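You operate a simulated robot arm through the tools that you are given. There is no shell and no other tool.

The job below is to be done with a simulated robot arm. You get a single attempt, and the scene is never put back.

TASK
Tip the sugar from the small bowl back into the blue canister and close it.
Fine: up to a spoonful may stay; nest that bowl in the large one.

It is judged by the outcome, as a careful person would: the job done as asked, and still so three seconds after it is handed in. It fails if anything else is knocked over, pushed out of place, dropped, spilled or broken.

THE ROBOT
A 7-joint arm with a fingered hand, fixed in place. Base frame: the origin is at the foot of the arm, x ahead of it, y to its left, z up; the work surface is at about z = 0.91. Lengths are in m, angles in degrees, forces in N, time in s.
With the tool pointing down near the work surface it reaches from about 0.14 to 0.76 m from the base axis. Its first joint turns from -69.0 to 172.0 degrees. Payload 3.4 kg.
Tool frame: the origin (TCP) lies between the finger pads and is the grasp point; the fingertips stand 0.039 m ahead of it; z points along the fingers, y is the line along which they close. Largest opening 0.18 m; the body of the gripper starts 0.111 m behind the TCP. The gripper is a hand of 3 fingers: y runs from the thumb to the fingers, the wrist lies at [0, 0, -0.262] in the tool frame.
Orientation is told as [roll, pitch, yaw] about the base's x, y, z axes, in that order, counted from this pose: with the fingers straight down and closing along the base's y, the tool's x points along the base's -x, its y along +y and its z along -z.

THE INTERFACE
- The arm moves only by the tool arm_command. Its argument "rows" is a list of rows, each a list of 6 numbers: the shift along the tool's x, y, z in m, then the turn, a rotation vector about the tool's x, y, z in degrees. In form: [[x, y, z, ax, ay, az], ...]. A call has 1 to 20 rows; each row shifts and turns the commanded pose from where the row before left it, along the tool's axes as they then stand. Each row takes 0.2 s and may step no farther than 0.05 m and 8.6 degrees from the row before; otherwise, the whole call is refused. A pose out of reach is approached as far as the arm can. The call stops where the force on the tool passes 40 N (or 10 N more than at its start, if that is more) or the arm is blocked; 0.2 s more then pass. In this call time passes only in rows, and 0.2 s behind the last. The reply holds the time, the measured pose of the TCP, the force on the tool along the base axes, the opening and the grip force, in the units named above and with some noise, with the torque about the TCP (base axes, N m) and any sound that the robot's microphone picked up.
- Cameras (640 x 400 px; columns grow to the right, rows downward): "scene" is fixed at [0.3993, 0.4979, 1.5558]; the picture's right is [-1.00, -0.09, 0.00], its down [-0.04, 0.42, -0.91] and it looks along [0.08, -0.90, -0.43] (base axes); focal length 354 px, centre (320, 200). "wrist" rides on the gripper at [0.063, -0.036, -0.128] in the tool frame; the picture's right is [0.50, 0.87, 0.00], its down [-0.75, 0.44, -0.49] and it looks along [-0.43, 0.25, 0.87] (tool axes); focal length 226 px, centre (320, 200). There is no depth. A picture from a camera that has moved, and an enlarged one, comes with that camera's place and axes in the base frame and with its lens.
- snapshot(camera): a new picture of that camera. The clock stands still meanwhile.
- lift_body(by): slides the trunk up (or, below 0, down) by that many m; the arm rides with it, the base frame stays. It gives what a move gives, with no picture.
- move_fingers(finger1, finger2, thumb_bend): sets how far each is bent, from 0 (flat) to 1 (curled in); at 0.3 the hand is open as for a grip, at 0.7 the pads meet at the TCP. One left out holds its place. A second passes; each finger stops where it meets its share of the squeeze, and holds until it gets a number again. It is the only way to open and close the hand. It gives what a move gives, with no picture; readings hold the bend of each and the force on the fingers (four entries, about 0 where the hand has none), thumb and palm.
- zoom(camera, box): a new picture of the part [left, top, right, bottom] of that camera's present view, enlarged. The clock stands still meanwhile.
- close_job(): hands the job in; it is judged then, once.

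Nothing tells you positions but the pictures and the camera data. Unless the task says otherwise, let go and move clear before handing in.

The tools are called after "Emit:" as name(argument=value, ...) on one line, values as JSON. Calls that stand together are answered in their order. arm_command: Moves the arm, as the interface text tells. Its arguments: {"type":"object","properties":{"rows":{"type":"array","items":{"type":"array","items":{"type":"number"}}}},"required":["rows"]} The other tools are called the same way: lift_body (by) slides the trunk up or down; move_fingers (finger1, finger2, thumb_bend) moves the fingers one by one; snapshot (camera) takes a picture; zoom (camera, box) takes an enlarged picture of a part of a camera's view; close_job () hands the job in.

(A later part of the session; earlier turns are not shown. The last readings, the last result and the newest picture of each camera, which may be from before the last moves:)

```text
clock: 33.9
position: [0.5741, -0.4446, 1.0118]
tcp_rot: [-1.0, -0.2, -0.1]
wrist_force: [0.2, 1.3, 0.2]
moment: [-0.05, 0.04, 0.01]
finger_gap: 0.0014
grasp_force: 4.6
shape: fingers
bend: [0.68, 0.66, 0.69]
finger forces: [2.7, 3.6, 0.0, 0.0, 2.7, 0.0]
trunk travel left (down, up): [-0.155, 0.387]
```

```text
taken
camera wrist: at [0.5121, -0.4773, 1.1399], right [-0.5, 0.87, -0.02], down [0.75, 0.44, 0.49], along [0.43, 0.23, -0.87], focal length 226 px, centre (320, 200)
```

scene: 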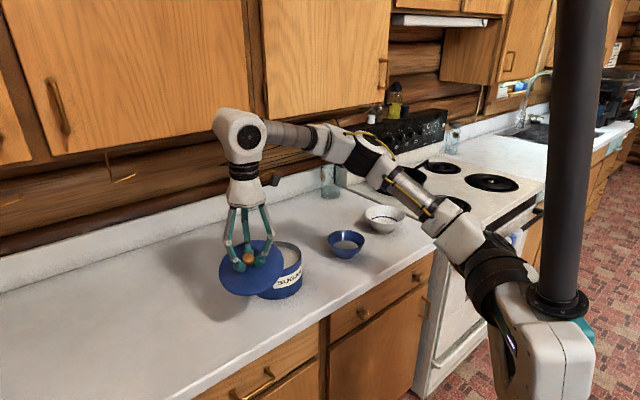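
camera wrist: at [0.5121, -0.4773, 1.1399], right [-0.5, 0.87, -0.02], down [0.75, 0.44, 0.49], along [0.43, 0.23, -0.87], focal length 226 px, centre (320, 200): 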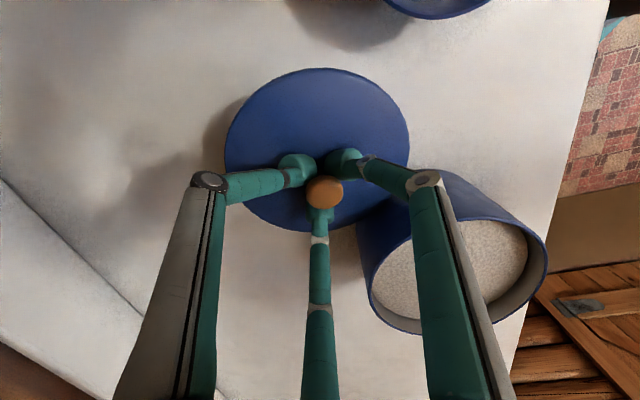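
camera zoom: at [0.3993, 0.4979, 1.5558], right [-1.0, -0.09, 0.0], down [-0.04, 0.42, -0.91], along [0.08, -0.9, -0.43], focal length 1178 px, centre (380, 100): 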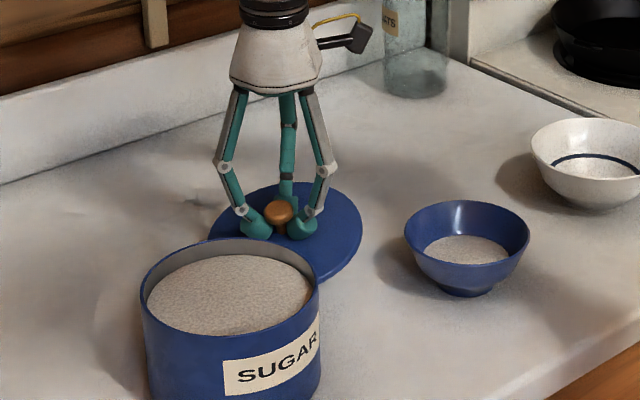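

Emit:
arm_command(rows=[[0.014, 0, 0, 0, 0, 0], [0, 0, 0, 0, 0, 0], [0, 0, 0, 0, 0, 0]])

Emit:
arm_command(rows=[[0, 0, 0, 0, 0, 0]])

Emit:
arm_command(rows=[[0, 0, 0, 0, 0, 0]])

Emit:
zoom(camera="scene", box=[230, 170, 374, 290])

Emit:
snapshot(camera="wrist")

```text
clock: 34.7
position: [0.5599, -0.4461, 1.0119]
tcp_rot: [-0.9, -0.3, 0.0]
wrist_force: [0.6, 0.6, 0.2]
moment: [-0.05, 0.01, -0.01]
finger_gap: 0.0015
grasp_force: 4.7
shape: fingers
bend: [0.68, 0.66, 0.69]
finger forces: [2.7, 3.5, 0.1, 0.0, 2.7, 0.0]
trunk travel left (down, up): [-0.155, 0.387]
```

```text
clock: 35.3
position: [0.556, -0.4564, 1.0065]
tcp_rot: [0.1, -0.2, -0.4]
wrist_force: [-0.1, 0.8, -0.2]
moment: [-0.01, 0.0, 0.0]
finger_gap: 0.0018
grasp_force: 4.5
shape: fingers
bend: [0.68, 0.66, 0.69]
finger forces: [2.7, 3.6, 0.0, 0.1, 2.8, 0.0]
trunk travel left (down, up): [-0.155, 0.387]
stopped in row 1: the arm was blocked; the commanded pose is now the measured one
```

```text
clock: 35.7
position: [0.5565, -0.4715, 1.0028]
tcp_rot: [0.6, -0.3, -0.5]
wrist_force: [-0.4, 0.1, 0.1]
moment: [0.05, 0.03, 0.02]
finger_gap: 0.0019
grasp_force: 4.3
shape: fingers
bend: [0.68, 0.66, 0.69]
finger forces: [2.7, 3.5, 0.0, 0.0, 2.7, 0.0]
trunk travel left (down, up): [-0.155, 0.387]
```

```text
3.33 times, centred on (302, 230) of scene
camera zoom: at [0.3993, 0.4979, 1.5558], right [-1.0, -0.09, 0.0], down [-0.04, 0.42, -0.91], along [0.08, -0.9, -0.43], focal length 1178 px, centre (380, 100)
```

zoom: 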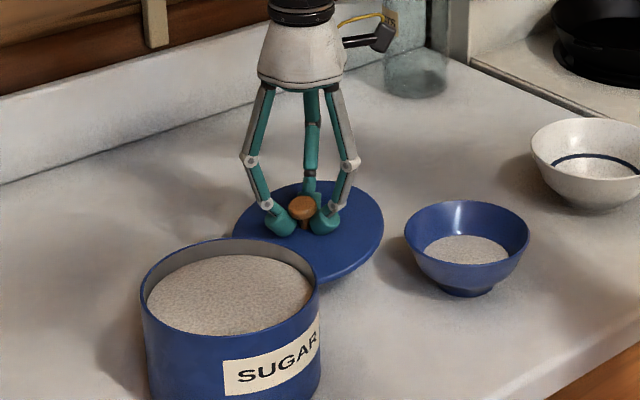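

```text
taken
camera wrist: at [0.4934, -0.5077, 1.1287], right [-0.49, 0.87, 0.0], down [0.76, 0.42, 0.5], along [0.43, 0.25, -0.87], focal length 226 px, centre (320, 200)
```

wrist: 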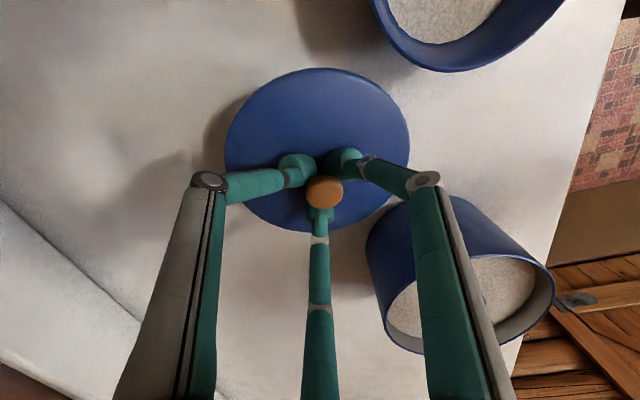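

The hand is now clear of the canister at about (0.557, -0.471). I'll lower the lid the last few centimetres in small trunk steps, watching the force.

Emit:
lift_body(by=-0.01)

Emit:
zoom(camera="scene", box=[230, 170, 374, 290])

```text
clock: 36.3
position: [0.5554, -0.4474, 1.0021]
tcp_rot: [-0.6, -0.4, -0.2]
wrist_force: [0.2, -0.1, -0.5]
moment: [-0.03, -0.03, 0.0]
finger_gap: 0.0016
grasp_force: 4.5
shape: fingers
bend: [0.68, 0.66, 0.69]
finger forces: [2.8, 3.4, 0.1, 0.0, 2.6, 0.0]
trunk travel left (down, up): [-0.145, 0.397]
```

```text
3.33 times, centred on (302, 230) of scene
camera zoom: at [0.3993, 0.4979, 1.5558], right [-1.0, -0.09, 0.0], down [-0.04, 0.42, -0.91], along [0.08, -0.9, -0.43], focal length 1178 px, centre (380, 100)
```

zoom: 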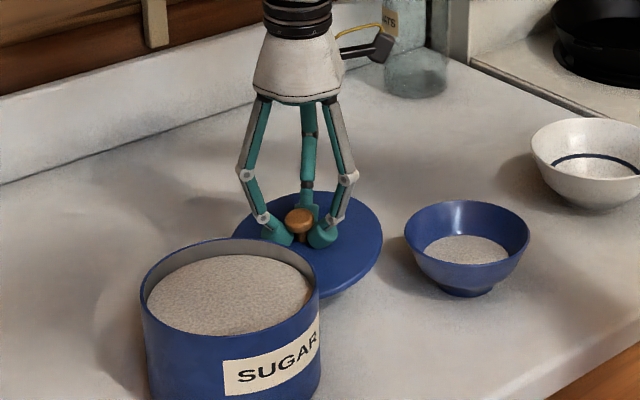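

Emit:
arm_command(rows=[[0.006, 0.001, 0, 0, 0, 0], [0.006, 0.001, 0, 0, 0, 0], [0, 0, 0, 0, 0, 0], [0, 0, 0, 0, 0, 0]])

Emit:
arm_command(rows=[[0, 0, 0, 0, 0, 0], [0, 0, 0, 0, 0, 0]])

```text
clock: 37.3
position: [0.5454, -0.468, 0.9915]
tcp_rot: [0.4, -0.2, -0.5]
wrist_force: [-0.4, 0.1, -0.9]
moment: [-0.03, 0.01, 0.01]
finger_gap: 0.0016
grasp_force: 4.5
shape: fingers
bend: [0.68, 0.66, 0.69]
finger forces: [2.8, 3.4, 0.1, 0.0, 2.9, 0.0]
trunk travel left (down, up): [-0.145, 0.397]
```

```text
clock: 37.9
position: [0.5437, -0.4512, 0.9982]
tcp_rot: [-0.3, -0.4, -0.4]
wrist_force: [-0.3, 1.1, 0.4]
moment: [-0.01, -0.01, 0.03]
finger_gap: 0.0018
grasp_force: 4.4
shape: fingers
bend: [0.68, 0.66, 0.69]
finger forces: [2.7, 3.4, 0.1, 0.1, 2.7, 0.0]
trunk travel left (down, up): [-0.145, 0.397]
```

Emit:
arm_command(rows=[[0, 0, 0, 0, 0, 0], [0, 0, 0, 0, 0, 0], [0, 0, 0, 0, 0, 0], [0, 0, 0, 0, 0, 0]])

Emit:
arm_command(rows=[[0, 0, 0, 0, 0, 0], [0, 0, 0, 0, 0, 0]])

Emit:
zoom(camera="scene", box=[230, 170, 374, 290])

```text
clock: 38.9
position: [0.5436, -0.4676, 0.9908]
tcp_rot: [0.6, -0.3, -0.5]
wrist_force: [1.0, 0.6, -0.9]
moment: [-0.01, -0.02, 0.02]
finger_gap: 0.0018
grasp_force: 4.4
shape: fingers
bend: [0.68, 0.66, 0.69]
finger forces: [2.6, 3.4, 0.1, 0.1, 2.8, 0.1]
trunk travel left (down, up): [-0.145, 0.397]
```

```text
clock: 39.5
position: [0.5443, -0.4559, 0.9956]
tcp_rot: [0.0, -0.3, -0.2]
wrist_force: [0.6, 0.0, -0.5]
moment: [0.02, 0.02, 0.0]
finger_gap: 0.0018
grasp_force: 3.8
shape: fingers
bend: [0.68, 0.66, 0.69]
finger forces: [2.7, 3.4, 0.1, 0.0, 2.9, 0.0]
trunk travel left (down, up): [-0.145, 0.397]
```

```text
3.33 times, centred on (302, 230) of scene
camera zoom: at [0.3993, 0.4979, 1.5558], right [-1.0, -0.09, 0.0], down [-0.04, 0.42, -0.91], along [0.08, -0.9, -0.43], focal length 1178 px, centre (380, 100)
```

zoom: 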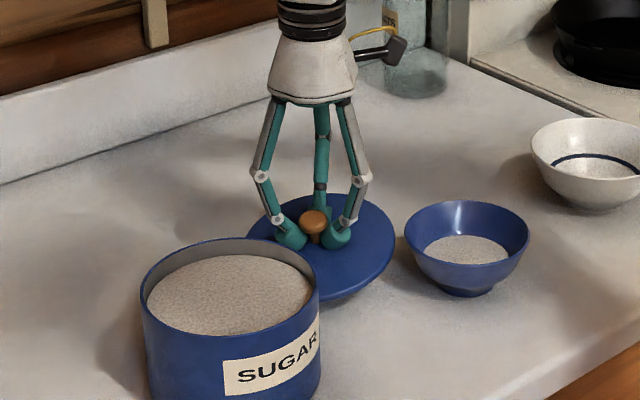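

Emit:
arm_command(rows=[[-0.006, 0.004, 0.003, 0, 0, 0], [0, 0, 0.004, 0, 0, 0], [0, 0, 0.003, 0, 0, 0]])

Emit:
arm_command(rows=[[0, 0, 0, 0, 0, 0], [0, 0, 0, 0, 0, 0]])

Emit:
zoom(camera="scene", box=[250, 180, 346, 260])

```text
clock: 40.3
position: [0.5491, -0.4543, 0.9837]
tcp_rot: [0.1, -0.1, -0.4]
wrist_force: [0.6, -0.4, -0.5]
moment: [-0.02, 0.05, -0.04]
finger_gap: 0.0015
grasp_force: 4.2
shape: fingers
bend: [0.68, 0.66, 0.69]
finger forces: [2.6, 3.3, 0.0, 0.0, 2.7, 0.0]
trunk travel left (down, up): [-0.145, 0.397]
```

```text
clock: 40.9
position: [0.5505, -0.4552, 0.9848]
tcp_rot: [0.1, -0.3, -0.3]
wrist_force: [0.4, -0.3, -0.2]
moment: [0.0, 0.03, 0.01]
finger_gap: 0.0017
grasp_force: 4.6
shape: fingers
bend: [0.68, 0.66, 0.69]
finger forces: [2.7, 3.3, 0.0, 0.0, 2.7, 0.0]
trunk travel left (down, up): [-0.145, 0.397]
```

```text
5.00 times, centred on (298, 220) of scene
camera zoom: at [0.3993, 0.4979, 1.5558], right [-1.0, -0.09, 0.0], down [-0.04, 0.42, -0.91], along [0.08, -0.9, -0.43], focal length 1767 px, centre (430, 100)
```

zoom: 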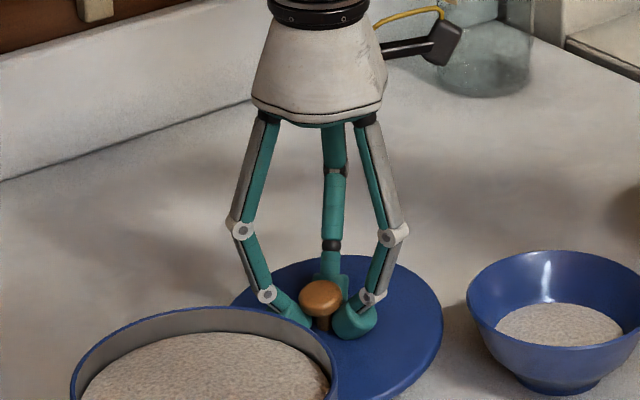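

Emit:
arm_command(rows=[[0, 0, 0.004, 0, 0, 0], [0, 0, 0.004, 0, 0, 0], [0, 0, 0.002, 0, 0, 0]])

Emit:
arm_command(rows=[[0, 0, 0, 0, 0, 0]])

Emit:
zoom(camera="scene", box=[250, 180, 346, 260])

Emit:
zoom(camera="wrist", box=[180, 50, 440, 250])

```text
clock: 41.7
position: [0.5494, -0.457, 0.9724]
tcp_rot: [0.3, -0.3, -0.5]
wrist_force: [-0.4, 0.5, -0.2]
moment: [0.01, 0.01, 0.02]
finger_gap: 0.0018
grasp_force: 4.4
shape: fingers
bend: [0.68, 0.66, 0.69]
finger forces: [2.5, 2.9, 0.0, 0.0, 2.3, 0.0]
trunk travel left (down, up): [-0.145, 0.397]
```

```text
clock: 42.1
position: [0.5494, -0.4575, 0.9726]
tcp_rot: [0.2, -0.2, -0.4]
wrist_force: [0.2, 0.8, -0.2]
moment: [0.01, 0.0, 0.04]
finger_gap: 0.0017
grasp_force: 3.9
shape: fingers
bend: [0.68, 0.66, 0.69]
finger forces: [2.4, 2.9, 0.1, 0.1, 2.3, 0.0]
trunk travel left (down, up): [-0.145, 0.397]
```

```text
5.00 times, centred on (298, 220) of scene
camera zoom: at [0.3993, 0.4979, 1.5558], right [-1.0, -0.09, 0.0], down [-0.04, 0.42, -0.91], along [0.08, -0.9, -0.43], focal length 1767 px, centre (430, 100)
```

zoom: 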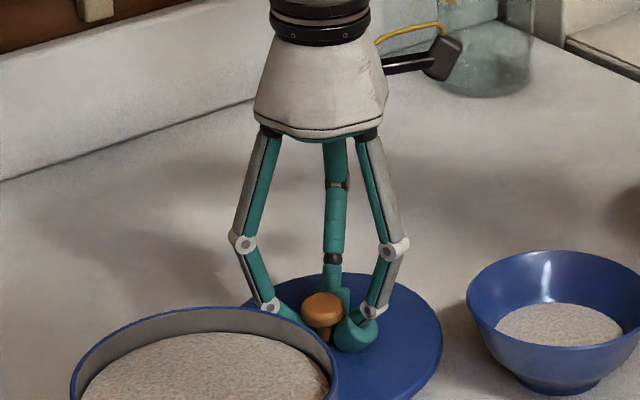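

```text
2.00 times, centred on (310, 150) of wrist
camera zoom: at [0.4872, -0.4948, 1.0997], right [-0.49, 0.87, 0.0], down [0.75, 0.43, 0.5], along [0.43, 0.25, -0.87], focal length 452 px, centre (340, 300)
```

zoom: 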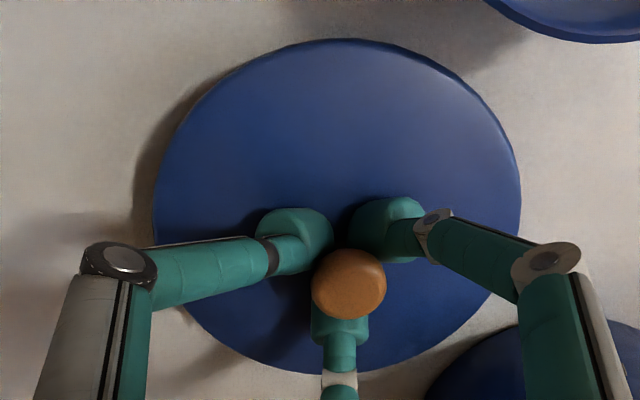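

The grip forces dropped, so the lid is resting on the counter. I'll lower 3 mm more and then open gently.

Emit:
arm_command(rows=[[0, 0, 0.003, 0, 0, 0], [0, 0, 0, 0, 0, 0]])

Emit:
move_fingers(finger1=0.6, finger2=0.6, thumb_bend=0.6)

Emit:
zoom(camera="wrist", box=[180, 50, 440, 250])

Emit:
zoom(camera="scene", box=[250, 180, 346, 260])

```text
clock: 42.7
position: [0.5513, -0.4578, 0.9697]
tcp_rot: [0.3, -0.2, -0.4]
wrist_force: [-0.5, -0.5, -0.9]
moment: [0.02, 0.01, 0.01]
finger_gap: 0.0018
grasp_force: 3.6
shape: fingers
bend: [0.68, 0.67, 0.69]
finger forces: [2.3, 2.5, 0.1, 0.1, 2.2, 0.1]
trunk travel left (down, up): [-0.145, 0.397]
```

```text
clock: 43.7
position: [0.5516, -0.4596, 0.9703]
tcp_rot: [0.3, -0.3, -0.4]
wrist_force: [0.6, -0.5, -0.3]
moment: [-0.03, 0.02, -0.01]
finger_gap: 0.033
grasp_force: 0.2
shape: fingers
bend: [0.6, 0.6, 0.6]
finger forces: [0.0, 0.0, 0.0, 0.0, 0.0, 0.0]
trunk travel left (down, up): [-0.145, 0.397]
```

```text
2.00 times, centred on (310, 150) of wrist
camera zoom: at [0.4876, -0.4944, 1.0967], right [-0.49, 0.87, 0.0], down [0.75, 0.43, 0.5], along [0.43, 0.25, -0.87], focal length 452 px, centre (340, 300)
```

zoom: 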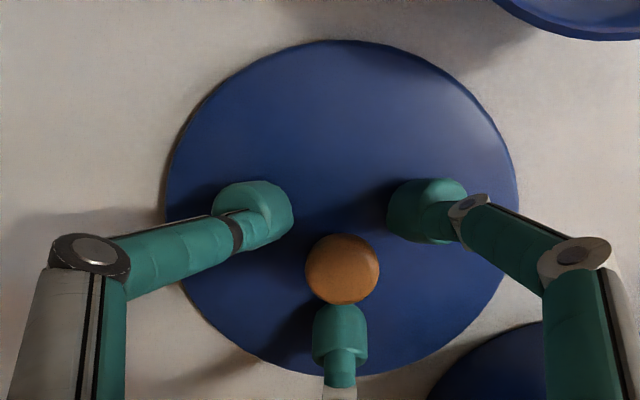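

```text
5.00 times, centred on (298, 220) of scene
camera zoom: at [0.3993, 0.4979, 1.5558], right [-1.0, -0.09, 0.0], down [-0.04, 0.42, -0.91], along [0.08, -0.9, -0.43], focal length 1767 px, centre (430, 100)
```

zoom: 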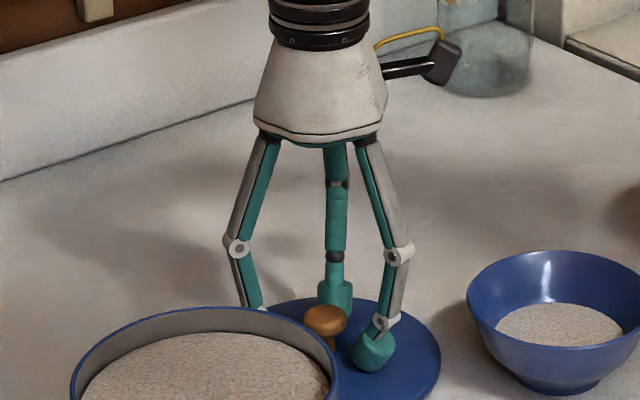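

The lid lies flat and free on the counter. I'll open slightly more and lift straight up.

Emit:
move_fingers(finger1=0.5, finger2=0.5, thumb_bend=0.5)

Emit:
arm_command(rows=[[0, 0, -0.02, 0, 0, 0], [0, 0, -0.03, 0, 0, 0], [0, 0, -0.03, 0, 0, 0], [0, 0, -0.03, 0, 0, 0], [0, 0, -0.03, 0, 0, 0]])

Emit:
snapshot(camera="wrist")

Emit:
snapshot(camera="scene")

```text
clock: 44.7
position: [0.5511, -0.4586, 0.9689]
tcp_rot: [0.2, -0.4, -0.4]
wrist_force: [0.8, 0.7, -0.8]
moment: [0.03, -0.01, -0.01]
finger_gap: 0.0721
grasp_force: 0.2
shape: fingers
bend: [0.5, 0.5, 0.5]
finger forces: [0.0, 0.0, 0.0, 0.0, 0.2, 0.1]
trunk travel left (down, up): [-0.145, 0.397]
```

```text
clock: 45.9
position: [0.5518, -0.4581, 1.1106]
tcp_rot: [0.3, -0.3, -0.4]
wrist_force: [-0.3, -0.5, 0.1]
moment: [-0.02, 0.01, 0.02]
finger_gap: 0.0721
grasp_force: 0.0
shape: fingers
bend: [0.5, 0.5, 0.5]
finger forces: [0.1, 0.1, 0.1, 0.0, 0.0, 0.0]
trunk travel left (down, up): [-0.145, 0.397]
```

```text
taken
camera wrist: at [0.4877, -0.4937, 1.2377], right [-0.49, 0.87, 0.0], down [0.75, 0.43, 0.5], along [0.43, 0.25, -0.87], focal length 226 px, centre (320, 200)
```

wrist: 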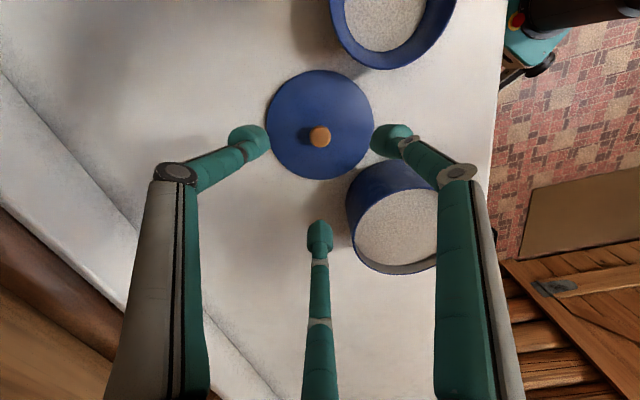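

```text
taken
```

scene: 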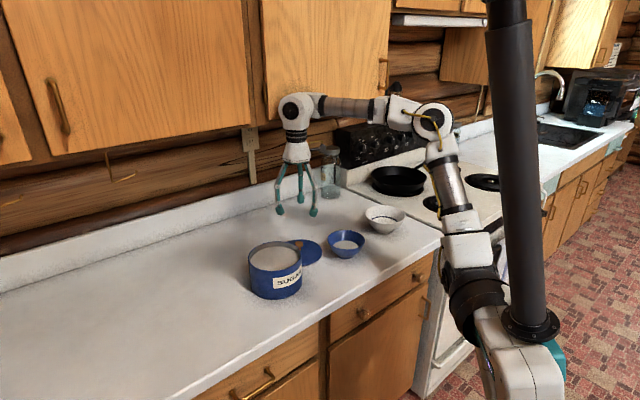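

The lid rests flat at about (0.552, -0.459) and everything is in place. Next I'll move above the sugar bowl and yaw the hand about 60°, so the gap opposite the thumb becomes the pouring side.

Emit:
arm_command(rows=[[0.03, 0, -0.01, 0, 0, 0], [0.04, 0, 0, 0, 0, 0], [0.04, 0, 0, 0, 0, 0], [0.0415, -0.004, 0, 0, 0, 0], [0, 0, 0, 0, 0, -8], [0, 0, 0, 0, 0, -8], [0, 0, 0, 0, 0, -8], [0, 0, 0, 0, 0, -8], [0, 0, 0, 0, 0, -8], [0, 0, 0, 0, 0, -8], [0, 0, 0, 0, 0, -8], [0, 0, 0, 0, 0, -4]])

Emit:
move_fingers(finger1=0.36, finger2=0.36, thumb_bend=0.36)

Emit:
snapshot(camera="wrist")

Emit:
snapshot(camera="scene")

```text
clock: 48.5
position: [0.3989, -0.4625, 1.1198]
tcp_rot: [-0.1, -0.4, 59.7]
wrist_force: [0.2, -0.4, -0.7]
moment: [0.0, -0.02, -0.03]
finger_gap: 0.0723
grasp_force: 0.0
shape: fingers
bend: [0.5, 0.5, 0.5]
finger forces: [0.0, 0.0, 0.0, 0.1, 0.1, 0.0]
trunk travel left (down, up): [-0.145, 0.397]
```

```text
clock: 49.5
position: [0.3981, -0.4625, 1.1185]
tcp_rot: [-0.2, -0.4, 59.7]
wrist_force: [0.7, -0.5, 0.0]
moment: [0.0, -0.03, -0.04]
finger_gap: 0.1278
grasp_force: 0.1
shape: fingers
bend: [0.36, 0.36, 0.36]
finger forces: [0.0, 0.0, 0.0, 0.1, 0.0, 0.0]
trunk travel left (down, up): [-0.145, 0.397]
```

```text
taken
camera wrist: at [0.3977, -0.5345, 1.2463], right [-1.0, 0.01, 0.0], down [0.0, 0.87, 0.5], along [0.01, 0.5, -0.87], focal length 226 px, centre (320, 200)
```

wrist: 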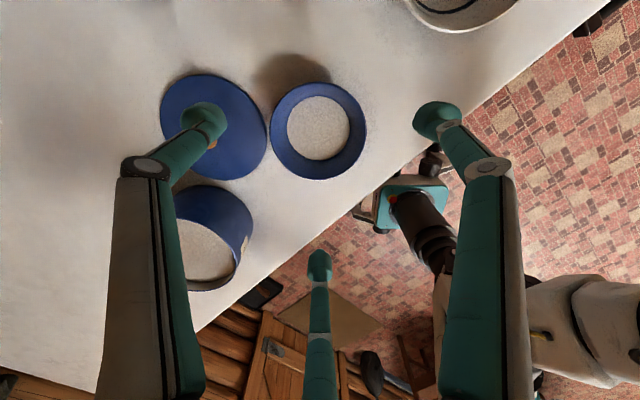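

```text
taken
```

scene: 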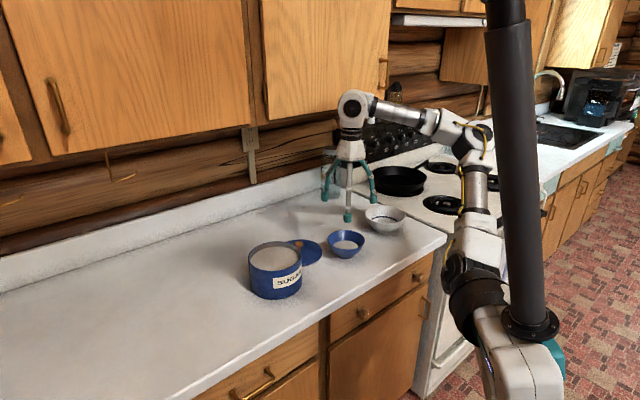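

The bowl is centred under the TCP within about 3 mm. I'll descend so the fingertip blocks straddle the rim, with the tips about 2.5 cm below it and well above the counter and lid.

Emit:
arm_command(rows=[[-0.0012, -0.0022, 0.03, 0, 0, 0], [0, 0, 0.03, 0, 0, 0], [0, 0, 0.03, 0, 0, 0], [0, 0, 0.025, 0, 0, 0]])

Emit:
zoom(camera="scene", box=[280, 160, 424, 280])

Emit:
snapshot(camera="wrist")

```text
clock: 50.5
position: [0.4008, -0.4614, 1.0024]
tcp_rot: [0.0, -0.4, 59.7]
wrist_force: [-0.5, 0.0, -1.1]
moment: [-0.01, 0.01, -0.03]
finger_gap: 0.1279
grasp_force: 0.2
shape: fingers
bend: [0.36, 0.36, 0.36]
finger forces: [0.1, 0.0, 0.0, 0.0, 0.1, 0.0]
trunk travel left (down, up): [-0.145, 0.397]
```

```text
3.33 times, centred on (352, 220) of scene
camera zoom: at [0.3993, 0.4979, 1.5558], right [-1.0, -0.09, 0.0], down [-0.04, 0.42, -0.91], along [0.08, -0.9, -0.43], focal length 1178 px, centre (213, 133)
```

zoom: 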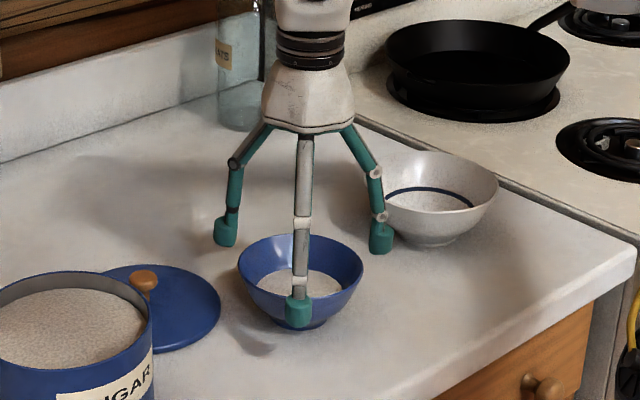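

```text
taken
camera wrist: at [0.4002, -0.5331, 1.1297], right [-1.0, 0.01, 0.0], down [0.0, 0.87, 0.5], along [0.01, 0.5, -0.87], focal length 226 px, centre (320, 200)
```

wrist: 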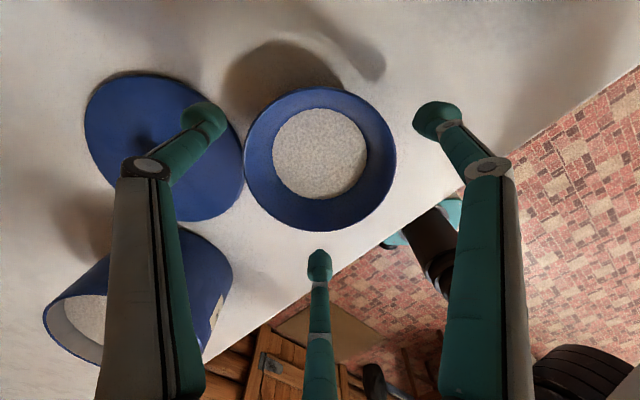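

Emit:
arm_command(rows=[[0.002, -0.001, 0.008, 0, 0, 0], [0, 0, 0.008, 0, 0, 0]])

Emit:
move_fingers(finger1=0.41, finger2=0.41, thumb_bend=0.41)

Emit:
zoom(camera="scene", box=[310, 190, 394, 260])

Emit:
zoom(camera="wrist", box=[180, 60, 460, 290])

```text
clock: 51.1
position: [0.4017, -0.4625, 0.9869]
tcp_rot: [-0.1, -0.4, 59.6]
wrist_force: [-0.1, 0.4, 0.0]
moment: [-0.01, -0.01, -0.02]
finger_gap: 0.1282
grasp_force: 0.1
shape: fingers
bend: [0.36, 0.36, 0.36]
finger forces: [0.1, 0.0, 0.0, 0.0, 0.0, 0.0]
trunk travel left (down, up): [-0.145, 0.397]
```

```text
clock: 52.1
position: [0.4015, -0.4621, 0.9853]
tcp_rot: [-0.1, -0.4, 59.7]
wrist_force: [-0.2, -0.4, 0.0]
moment: [-0.02, -0.01, -0.03]
finger_gap: 0.1092
grasp_force: 0.1
shape: fingers
bend: [0.41, 0.41, 0.41]
finger forces: [0.1, 0.0, 0.0, 0.1, 0.1, 0.0]
trunk travel left (down, up): [-0.145, 0.397]
```

```text
5.71 times, centred on (352, 225) of scene
camera zoom: at [0.3993, 0.4979, 1.5558], right [-1.0, -0.09, 0.0], down [-0.04, 0.42, -0.91], along [0.08, -0.9, -0.43], focal length 2020 px, centre (137, 57)
```

zoom: 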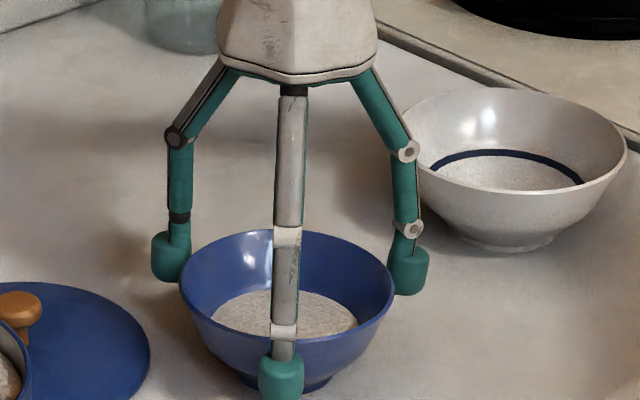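

```text
1.74 times, centred on (320, 175) of wrist
camera zoom: at [0.4008, -0.5347, 1.1139], right [-1.0, 0.01, 0.0], down [0.0, 0.87, 0.5], along [0.01, 0.5, -0.87], focal length 393 px, centre (320, 244)
```

zoom: 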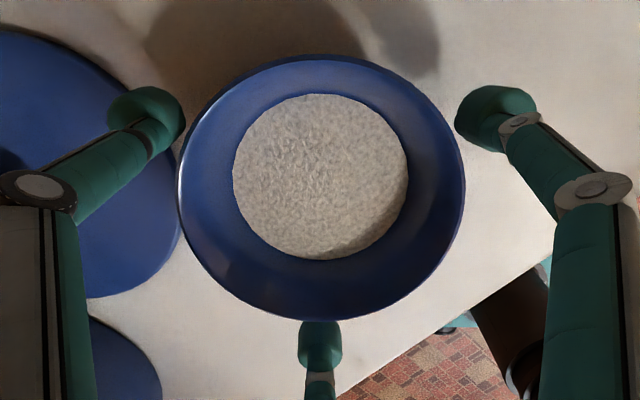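

The fingers are evenly placed around the rim. Closing on it now.

Emit:
move_fingers(finger1=0.6, finger2=0.6, thumb_bend=0.6)

Emit:
zoom(camera="scene", box=[310, 190, 394, 260])

Emit:
zoom(camera="wrist", box=[180, 60, 460, 290])

```text
clock: 53.1
position: [0.4017, -0.4626, 0.9871]
tcp_rot: [-0.1, -0.4, 59.5]
wrist_force: [0.4, -0.3, 0.2]
moment: [0.01, -0.02, 0.04]
finger_gap: 0.0838
grasp_force: 19.1
shape: fingers
bend: [0.47, 0.48, 0.51]
finger forces: [13.0, 10.8, 0.1, 0.0, 16.1, 0.1]
trunk travel left (down, up): [-0.145, 0.397]
```

```text
5.71 times, centred on (352, 225) of scene
camera zoom: at [0.3993, 0.4979, 1.5558], right [-1.0, -0.09, 0.0], down [-0.04, 0.42, -0.91], along [0.08, -0.9, -0.43], focal length 2020 px, centre (137, 57)
```

zoom: 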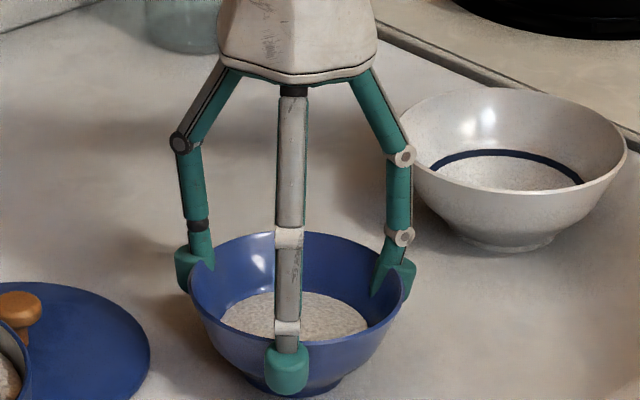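

```text
1.74 times, centred on (320, 175) of wrist
camera zoom: at [0.4009, -0.5348, 1.1138], right [-1.0, 0.01, 0.0], down [0.0, 0.87, 0.5], along [0.01, 0.5, -0.87], focal length 393 px, centre (320, 244)
```

zoom: 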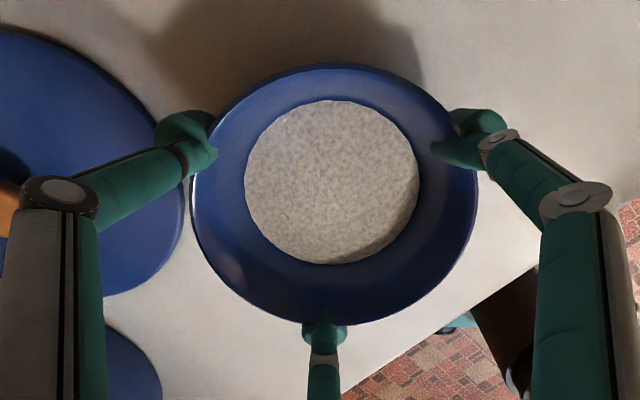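

The grip is firm at about 11–16 N per finger. I'll lift a little and check that the bowl stays level.

Emit:
arm_command(rows=[[0, 0, -0.005, 0, 0, 0], [0, 0, -0.01, 0, 0, 0], [0, 0, -0.015, 0, 0, 0]])

Emit:
zoom(camera="scene", box=[300, 170, 420, 270])

Emit:
zoom(camera="wrist", box=[180, 60, 460, 290])

```text
clock: 53.9
position: [0.4012, -0.4633, 1.0197]
tcp_rot: [-0.2, -0.5, 59.6]
wrist_force: [0.2, -0.3, -3.4]
moment: [-0.02, -0.03, 0.01]
finger_gap: 0.0839
grasp_force: 19.9
shape: fingers
bend: [0.47, 0.48, 0.51]
finger forces: [12.8, 10.6, 0.1, 0.0, 16.1, 0.0]
trunk travel left (down, up): [-0.145, 0.397]
```

```text
4.00 times, centred on (360, 220) of scene
camera zoom: at [0.3993, 0.4979, 1.5558], right [-1.0, -0.09, 0.0], down [-0.04, 0.42, -0.91], along [0.08, -0.9, -0.43], focal length 1414 px, centre (160, 120)
```

zoom: 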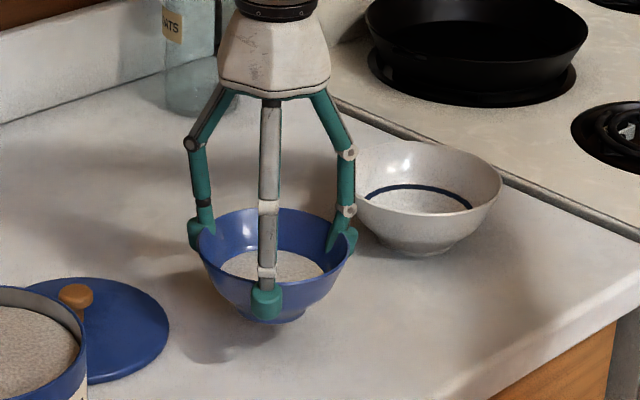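

```text
1.74 times, centred on (320, 175) of wrist
camera zoom: at [0.4005, -0.5348, 1.146], right [-1.0, 0.01, 0.0], down [0.0, 0.87, 0.5], along [0.01, 0.5, -0.87], focal length 393 px, centre (320, 244)
```

zoom: 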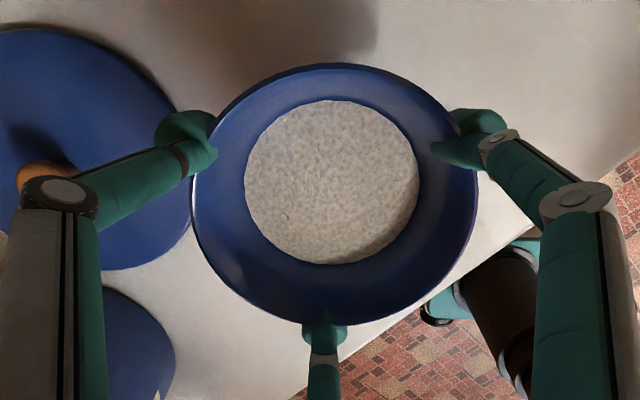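

The lift is clean at about 3.4 N. Now I'll raise the trunk to carry height and move level to above the canister.

Emit:
lift_body(by=0.18)

Emit:
arm_command(rows=[[-0.012, -0.0033, 0, 0, 0, 0], [-0.02407, -0.00663, 0, 0, 0, 0], [-0.02407, -0.00663, 0, 0, 0, 0], [-0.02407, -0.00663, 0, 0, 0, 0], [-0.02407, -0.00663, 0, 0, 0, 0], [-0.02407, -0.00663, 0, 0, 0, 0], [-0.02407, -0.00663, 0, 0, 0, 0], [-0.02407, -0.00663, 0, 0, 0, 0], [-0.02407, -0.00663, 0, 0, 0, 0], [-0.02407, -0.00663, 0, 0, 0, 0], [-0.012, -0.0033, 0, 0, 0, 0]])

Emit:
snapshot(camera="wrist")

Emit:
snapshot(camera="scene")

```text
clock: 55.9
position: [0.4025, -0.4643, 1.1984]
tcp_rot: [0.0, -0.4, 59.7]
wrist_force: [0.2, -1.1, -2.8]
moment: [-0.01, 0.01, 0.03]
finger_gap: 0.0837
grasp_force: 20.0
shape: fingers
bend: [0.47, 0.48, 0.51]
finger forces: [13.0, 10.6, 0.0, 0.0, 16.0, 0.0]
trunk travel left (down, up): [-0.325, 0.217]
```

```text
clock: 58.3
position: [0.5829, -0.2898, 1.1984]
tcp_rot: [0.0, -0.4, 59.6]
wrist_force: [-0.1, 0.3, -2.8]
moment: [-0.02, 0.0, 0.04]
finger_gap: 0.0831
grasp_force: 20.0
shape: fingers
bend: [0.47, 0.48, 0.51]
finger forces: [13.3, 10.3, 0.1, 0.1, 16.0, 0.1]
trunk travel left (down, up): [-0.325, 0.217]
```

```text
taken
camera wrist: at [0.5807, -0.3621, 1.3268], right [-1.0, 0.01, 0.0], down [0.0, 0.87, 0.5], along [0.01, 0.5, -0.87], focal length 226 px, centre (320, 200)
```

wrist: 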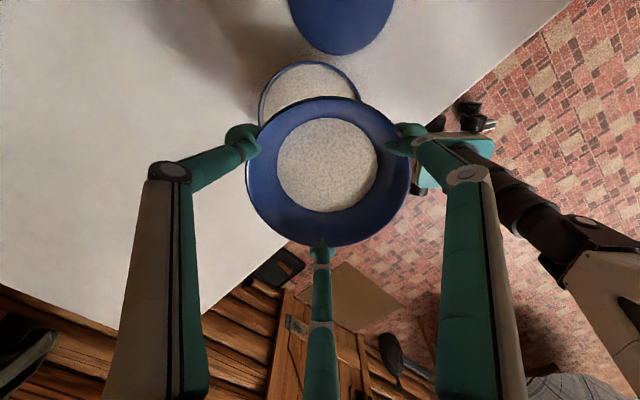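

```text
taken
```

scene: 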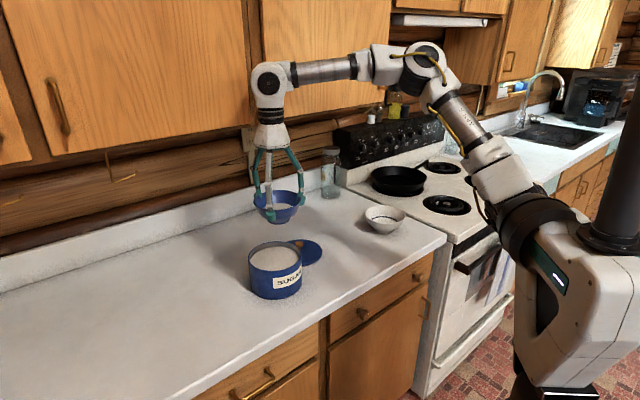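

The bowl is level above the canister, at TCP about (0.583, -0.290, 1.198). I'll start tilting in stages, first to 32°, where no sugar should move yet, while shifting slightly outward.

Emit:
arm_command(rows=[[0, -0.007, 0, 8, 0, 0], [0, -0.0069, 0.001, 8, 0, 0], [0, -0.0067, 0.0019, 8, 0, 0], [0, -0.0064, 0.0028, 8, 0, 0]])

Emit:
snapshot(camera="wrist")

Emit:
zoom(camera="scene", box=[200, 100, 380, 310])

```text
clock: 59.3
position: [0.6042, -0.3044, 1.2021]
tcp_rot: [-32.2, -0.5, 59.6]
wrist_force: [-0.1, 0.3, -1.9]
moment: [0.07, -0.01, -0.02]
finger_gap: 0.0836
grasp_force: 18.8
shape: fingers
bend: [0.47, 0.48, 0.52]
finger forces: [13.1, 10.4, 0.1, 0.0, 15.5, 0.1]
trunk travel left (down, up): [-0.325, 0.217]
```

```text
taken
camera wrist: at [0.5396, -0.339, 1.3273], right [-0.88, -0.06, -0.47], down [-0.16, 0.97, 0.19], along [0.44, 0.24, -0.86], focal length 226 px, centre (320, 200)
```

wrist: 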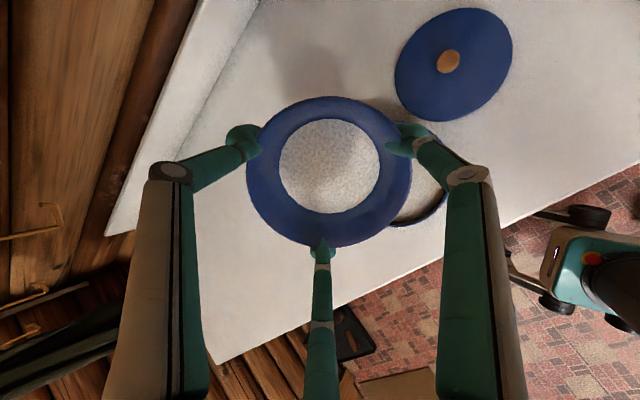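

```text
1.90 times, centred on (290, 205) of scene
camera zoom: at [0.3993, 0.4979, 1.5558], right [-1.0, -0.09, 0.0], down [-0.04, 0.42, -0.91], along [0.08, -0.9, -0.43], focal length 673 px, centre (377, 190)
```

zoom: 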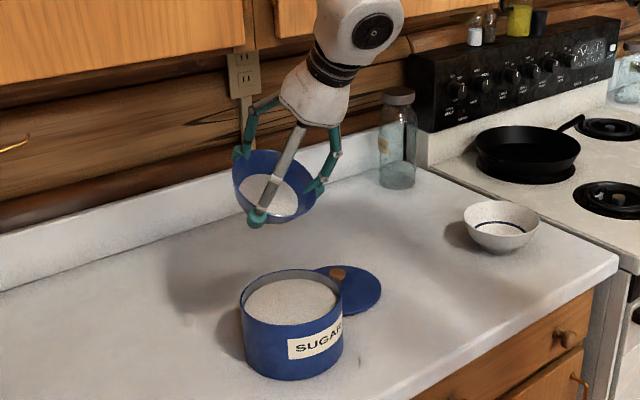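

The tilt works and the grip is steady. I'll continue to 60° in finer 4° steps while lowering about 4 cm, then look.

Emit:
arm_command(rows=[[0, 0.0032, 0.0051, 4, 0, 0], [0, 0.0035, 0.0049, 4, 0, 0], [0, 0.0039, 0.0046, 4, 0, 0], [0, 0.0042, 0.0043, 4, 0, 0]])

Emit:
zoom(camera="scene", box=[200, 130, 344, 310])

Emit:
arm_command(rows=[[0, 0.0045, 0.004, 4, 0, 0], [0, 0.0047, 0.0037, 4, 0, 0], [0, 0.005, 0.0034, 4, 0, 0]])

Emit:
zoom(camera="scene", box=[200, 130, 344, 310])

Emit:
snapshot(camera="wrist")

```text
clock: 60.3
position: [0.6046, -0.3036, 1.1762]
tcp_rot: [-48.2, -0.4, 59.6]
wrist_force: [0.1, -0.3, -3.2]
moment: [0.08, 0.04, 0.01]
finger_gap: 0.0837
grasp_force: 19.5
shape: fingers
bend: [0.47, 0.48, 0.52]
finger forces: [13.2, 10.4, 0.0, 0.0, 15.4, 0.0]
trunk travel left (down, up): [-0.325, 0.217]
```

```text
2.22 times, centred on (272, 220) of scene
camera zoom: at [0.3993, 0.4979, 1.5558], right [-1.0, -0.09, 0.0], down [-0.04, 0.42, -0.91], along [0.08, -0.9, -0.43], focal length 786 px, centre (427, 156)
```

zoom: 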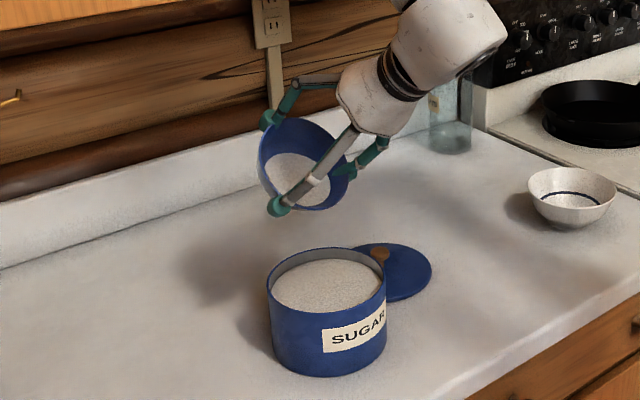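

```text
clock: 61.1
position: [0.6064, -0.3031, 1.1568]
tcp_rot: [-60.0, -0.4, 59.6]
wrist_force: [-0.2, -0.2, -2.7]
moment: [0.06, 0.07, -0.01]
finger_gap: 0.0834
grasp_force: 19.6
shape: fingers
bend: [0.47, 0.48, 0.52]
finger forces: [13.3, 10.3, 0.1, 0.1, 15.1, 0.0]
trunk travel left (down, up): [-0.325, 0.217]
```

```text
2.22 times, centred on (272, 220) of scene
camera zoom: at [0.3993, 0.4979, 1.5558], right [-1.0, -0.09, 0.0], down [-0.04, 0.42, -0.91], along [0.08, -0.9, -0.43], focal length 786 px, centre (427, 156)
```

zoom: 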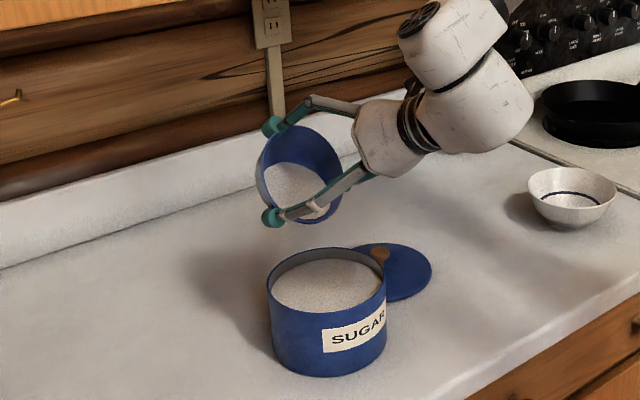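

```text
taken
camera wrist: at [0.4931, -0.31, 1.2513], right [-0.62, -0.21, -0.75], down [-0.17, 0.98, -0.13], along [0.76, 0.05, -0.64], focal length 226 px, centre (320, 200)
```

wrist: 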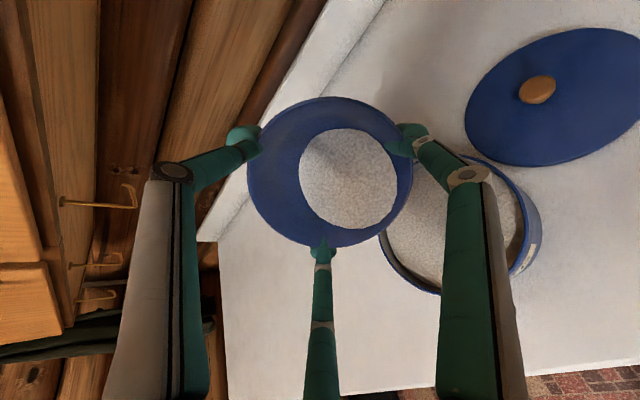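

The sugar is slumping toward the pouring edge, which sits over the canister's centre. Continuing to 76° with the edge held over the centre.

Emit:
arm_command(rows=[[0, 0.0013, -0.0023, 4, 0, 0], [0, 0.0012, -0.0024, 4, 0, 0], [0, 0.001, -0.0025, 4, 0, 0], [0, 0.0008, -0.0026, 4, 0, 0]])

Emit:
zoom(camera="scene", box=[200, 130, 344, 310])

Emit:
snapshot(camera="wrist")

```text
clock: 62.1
position: [0.5964, -0.2973, 1.1581]
tcp_rot: [-76.1, -0.3, 59.6]
wrist_force: [-0.8, 0.5, -2.1]
moment: [0.04, 0.11, 0.02]
finger_gap: 0.0835
grasp_force: 19.1
shape: fingers
bend: [0.47, 0.48, 0.52]
finger forces: [13.1, 10.2, 0.0, 0.0, 15.0, 0.0]
trunk travel left (down, up): [-0.325, 0.217]
```

```text
2.22 times, centred on (272, 220) of scene
camera zoom: at [0.3993, 0.4979, 1.5558], right [-1.0, -0.09, 0.0], down [-0.04, 0.42, -0.91], along [0.08, -0.9, -0.43], focal length 786 px, centre (427, 156)
```

zoom: 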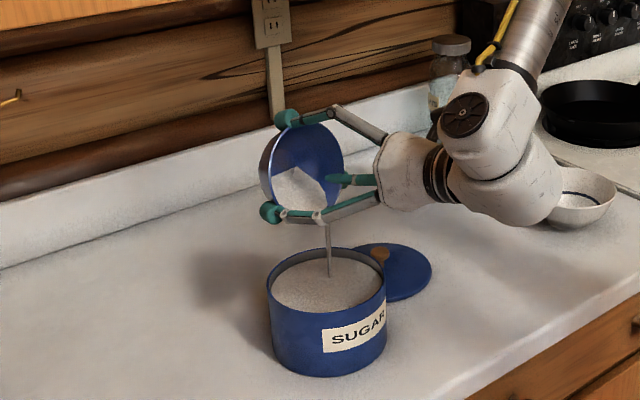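

```text
taken
camera wrist: at [0.4648, -0.2933, 1.223], right [-0.43, -0.32, -0.84], down [-0.12, 0.95, -0.3], along [0.9, -0.03, -0.44], focal length 226 px, centre (320, 200)
```

wrist: 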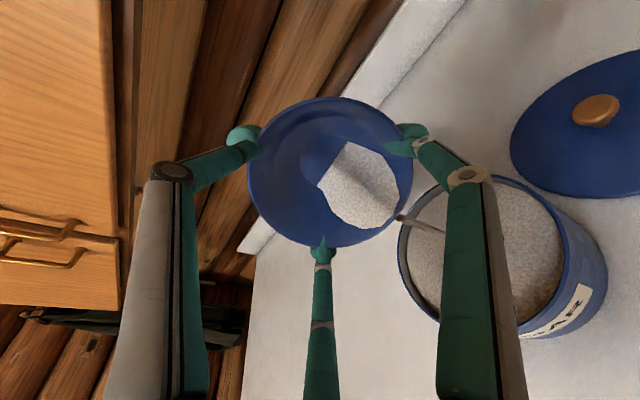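

A thin sugar stream is falling into the middle of the canister. Continuing the tilt slowly.

Emit:
arm_command(rows=[[0, 0, 0, 0, 0, 0], [0, 0.0006, -0.0026, 4, 0, 0], [0, 0, 0, 0, 0, 0], [0, 0.0005, -0.0027, 4, 0, 0], [0, 0, 0, 0, 0, 0], [0, 0.0003, -0.0027, 4, 0, 0], [0, 0, 0, 0, 0, 0], [0, 0.0001, -0.0027, 4, 0, 0], [0, 0, 0, 0, 0, 0]])

Emit:
zoom(camera="scene", box=[200, 130, 344, 310])

Emit:
snapshot(camera="wrist")

```text
clock: 64.1
position: [0.5864, -0.2916, 1.158]
tcp_rot: [-92.1, -0.4, 59.5]
wrist_force: [0.0, 0.0, -2.4]
moment: [0.03, 0.07, 0.0]
finger_gap: 0.0833
grasp_force: 19.2
shape: fingers
bend: [0.47, 0.48, 0.52]
finger forces: [13.1, 10.1, 0.1, 0.0, 15.0, 0.0]
trunk travel left (down, up): [-0.325, 0.217]
```

```text
2.22 times, centred on (272, 220) of scene
camera zoom: at [0.3993, 0.4979, 1.5558], right [-1.0, -0.09, 0.0], down [-0.04, 0.42, -0.91], along [0.08, -0.9, -0.43], focal length 786 px, centre (427, 156)
```

zoom: 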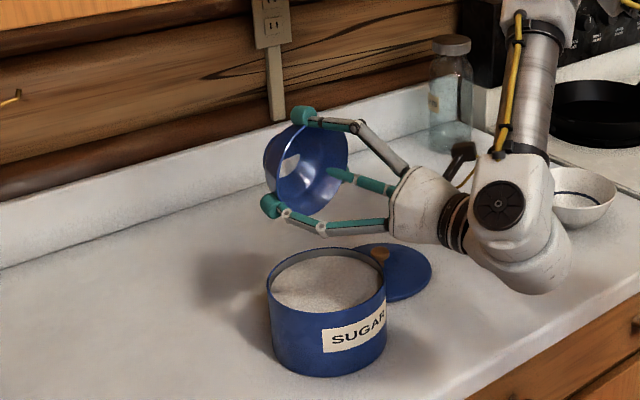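

```text
taken
camera wrist: at [0.4427, -0.2806, 1.1895], right [-0.22, -0.44, -0.87], down [-0.03, 0.89, -0.45], along [0.97, -0.08, -0.21], focal length 226 px, centre (320, 200)
```

wrist: 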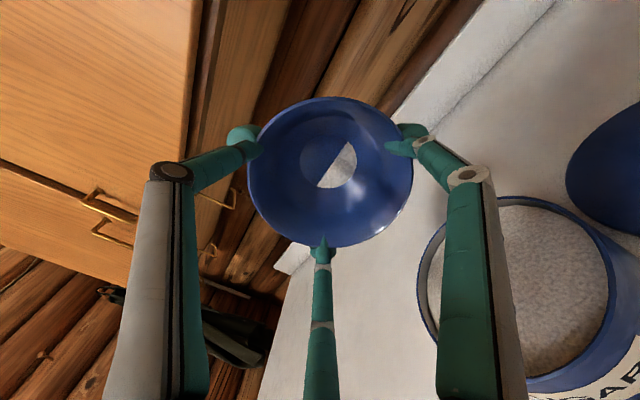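

Nearly all of it has poured into the canister, leaving a thin wedge. I'll tilt to about 112° to clear most of the rest.

Emit:
arm_command(rows=[[0, -0.0021, -0.0039, 4, 0, 0], [0, 0, 0, 0, 0, 0], [0, -0.0024, -0.0038, 4, 0, 0], [0, 0, 0, 0, 0, 0], [0, -0.0027, -0.0036, 4, 0, 0], [0, 0, 0, 0, 0, 0], [0, -0.0029, -0.0034, 4, 0, 0], [0, 0, 0, 0, 0, 0], [0, -0.0031, -0.0032, 4, 0, 0], [0, 0, 0, 0, 0, 0], [0, 0, 0, 0, 0, 0], [0, 0, 0, 0, 0, 0]])

Emit:
zoom(camera="scene", box=[200, 130, 344, 310])

Emit:
zoom(camera="wrist", box=[220, 80, 440, 260])

```text
clock: 66.7
position: [0.5798, -0.3015, 1.2023]
tcp_rot: [-102.2, -0.5, 59.1]
wrist_force: [0.5, 0.6, -2.4]
moment: [0.08, 0.07, 0.0]
finger_gap: 0.0832
grasp_force: 18.6
shape: fingers
bend: [0.47, 0.48, 0.52]
finger forces: [13.0, 9.9, 0.1, 0.0, 14.9, 0.0]
out of reach, approached as far as the arm can: row 3, 5, 7, 9
trunk travel left (down, up): [-0.325, 0.217]
```

```text
2.22 times, centred on (272, 220) of scene
camera zoom: at [0.3993, 0.4979, 1.5558], right [-1.0, -0.09, 0.0], down [-0.04, 0.42, -0.91], along [0.08, -0.9, -0.43], focal length 786 px, centre (427, 156)
```

zoom: 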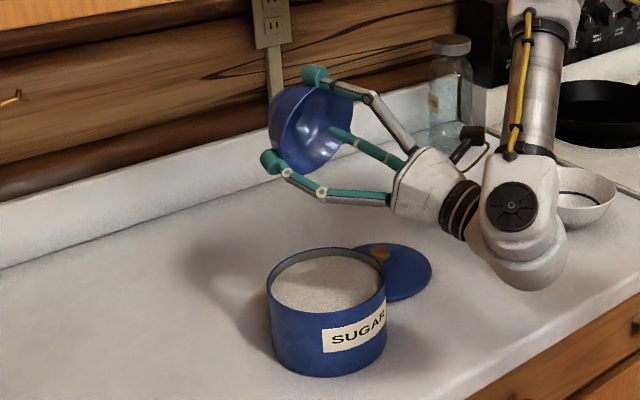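

```text
2.22 times, centred on (330, 170) of wrist
camera zoom: at [0.4342, -0.287, 1.2089], right [-0.1, -0.52, -0.85], down [0.06, 0.85, -0.52], along [0.99, -0.1, -0.05], focal length 502 px, centre (298, 267)
```

zoom: 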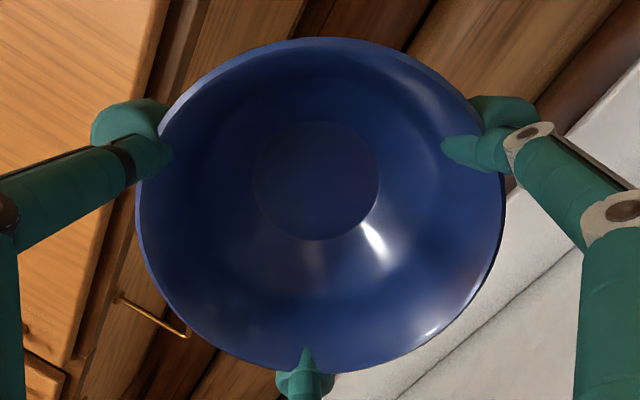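

The bowl is completely empty. I'll check for stray sugar around the canister before turning it upright.

Emit:
zoom(camera="scene", box=[230, 225, 330, 305])

```text
5.00 times, centred on (280, 265) of scene
camera zoom: at [0.3993, 0.4979, 1.5558], right [-1.0, -0.09, 0.0], down [-0.04, 0.42, -0.91], along [0.08, -0.9, -0.43], focal length 1767 px, centre (520, -125)
```

zoom: 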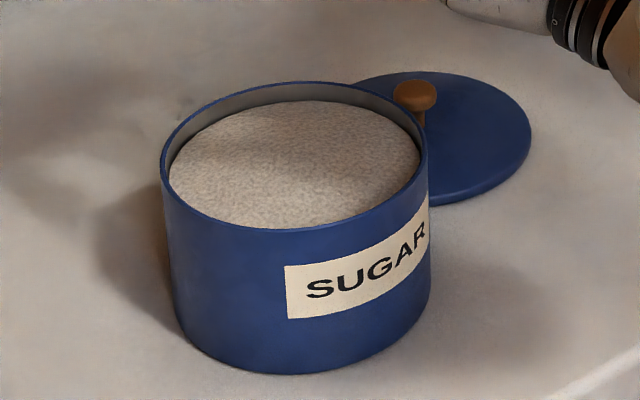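

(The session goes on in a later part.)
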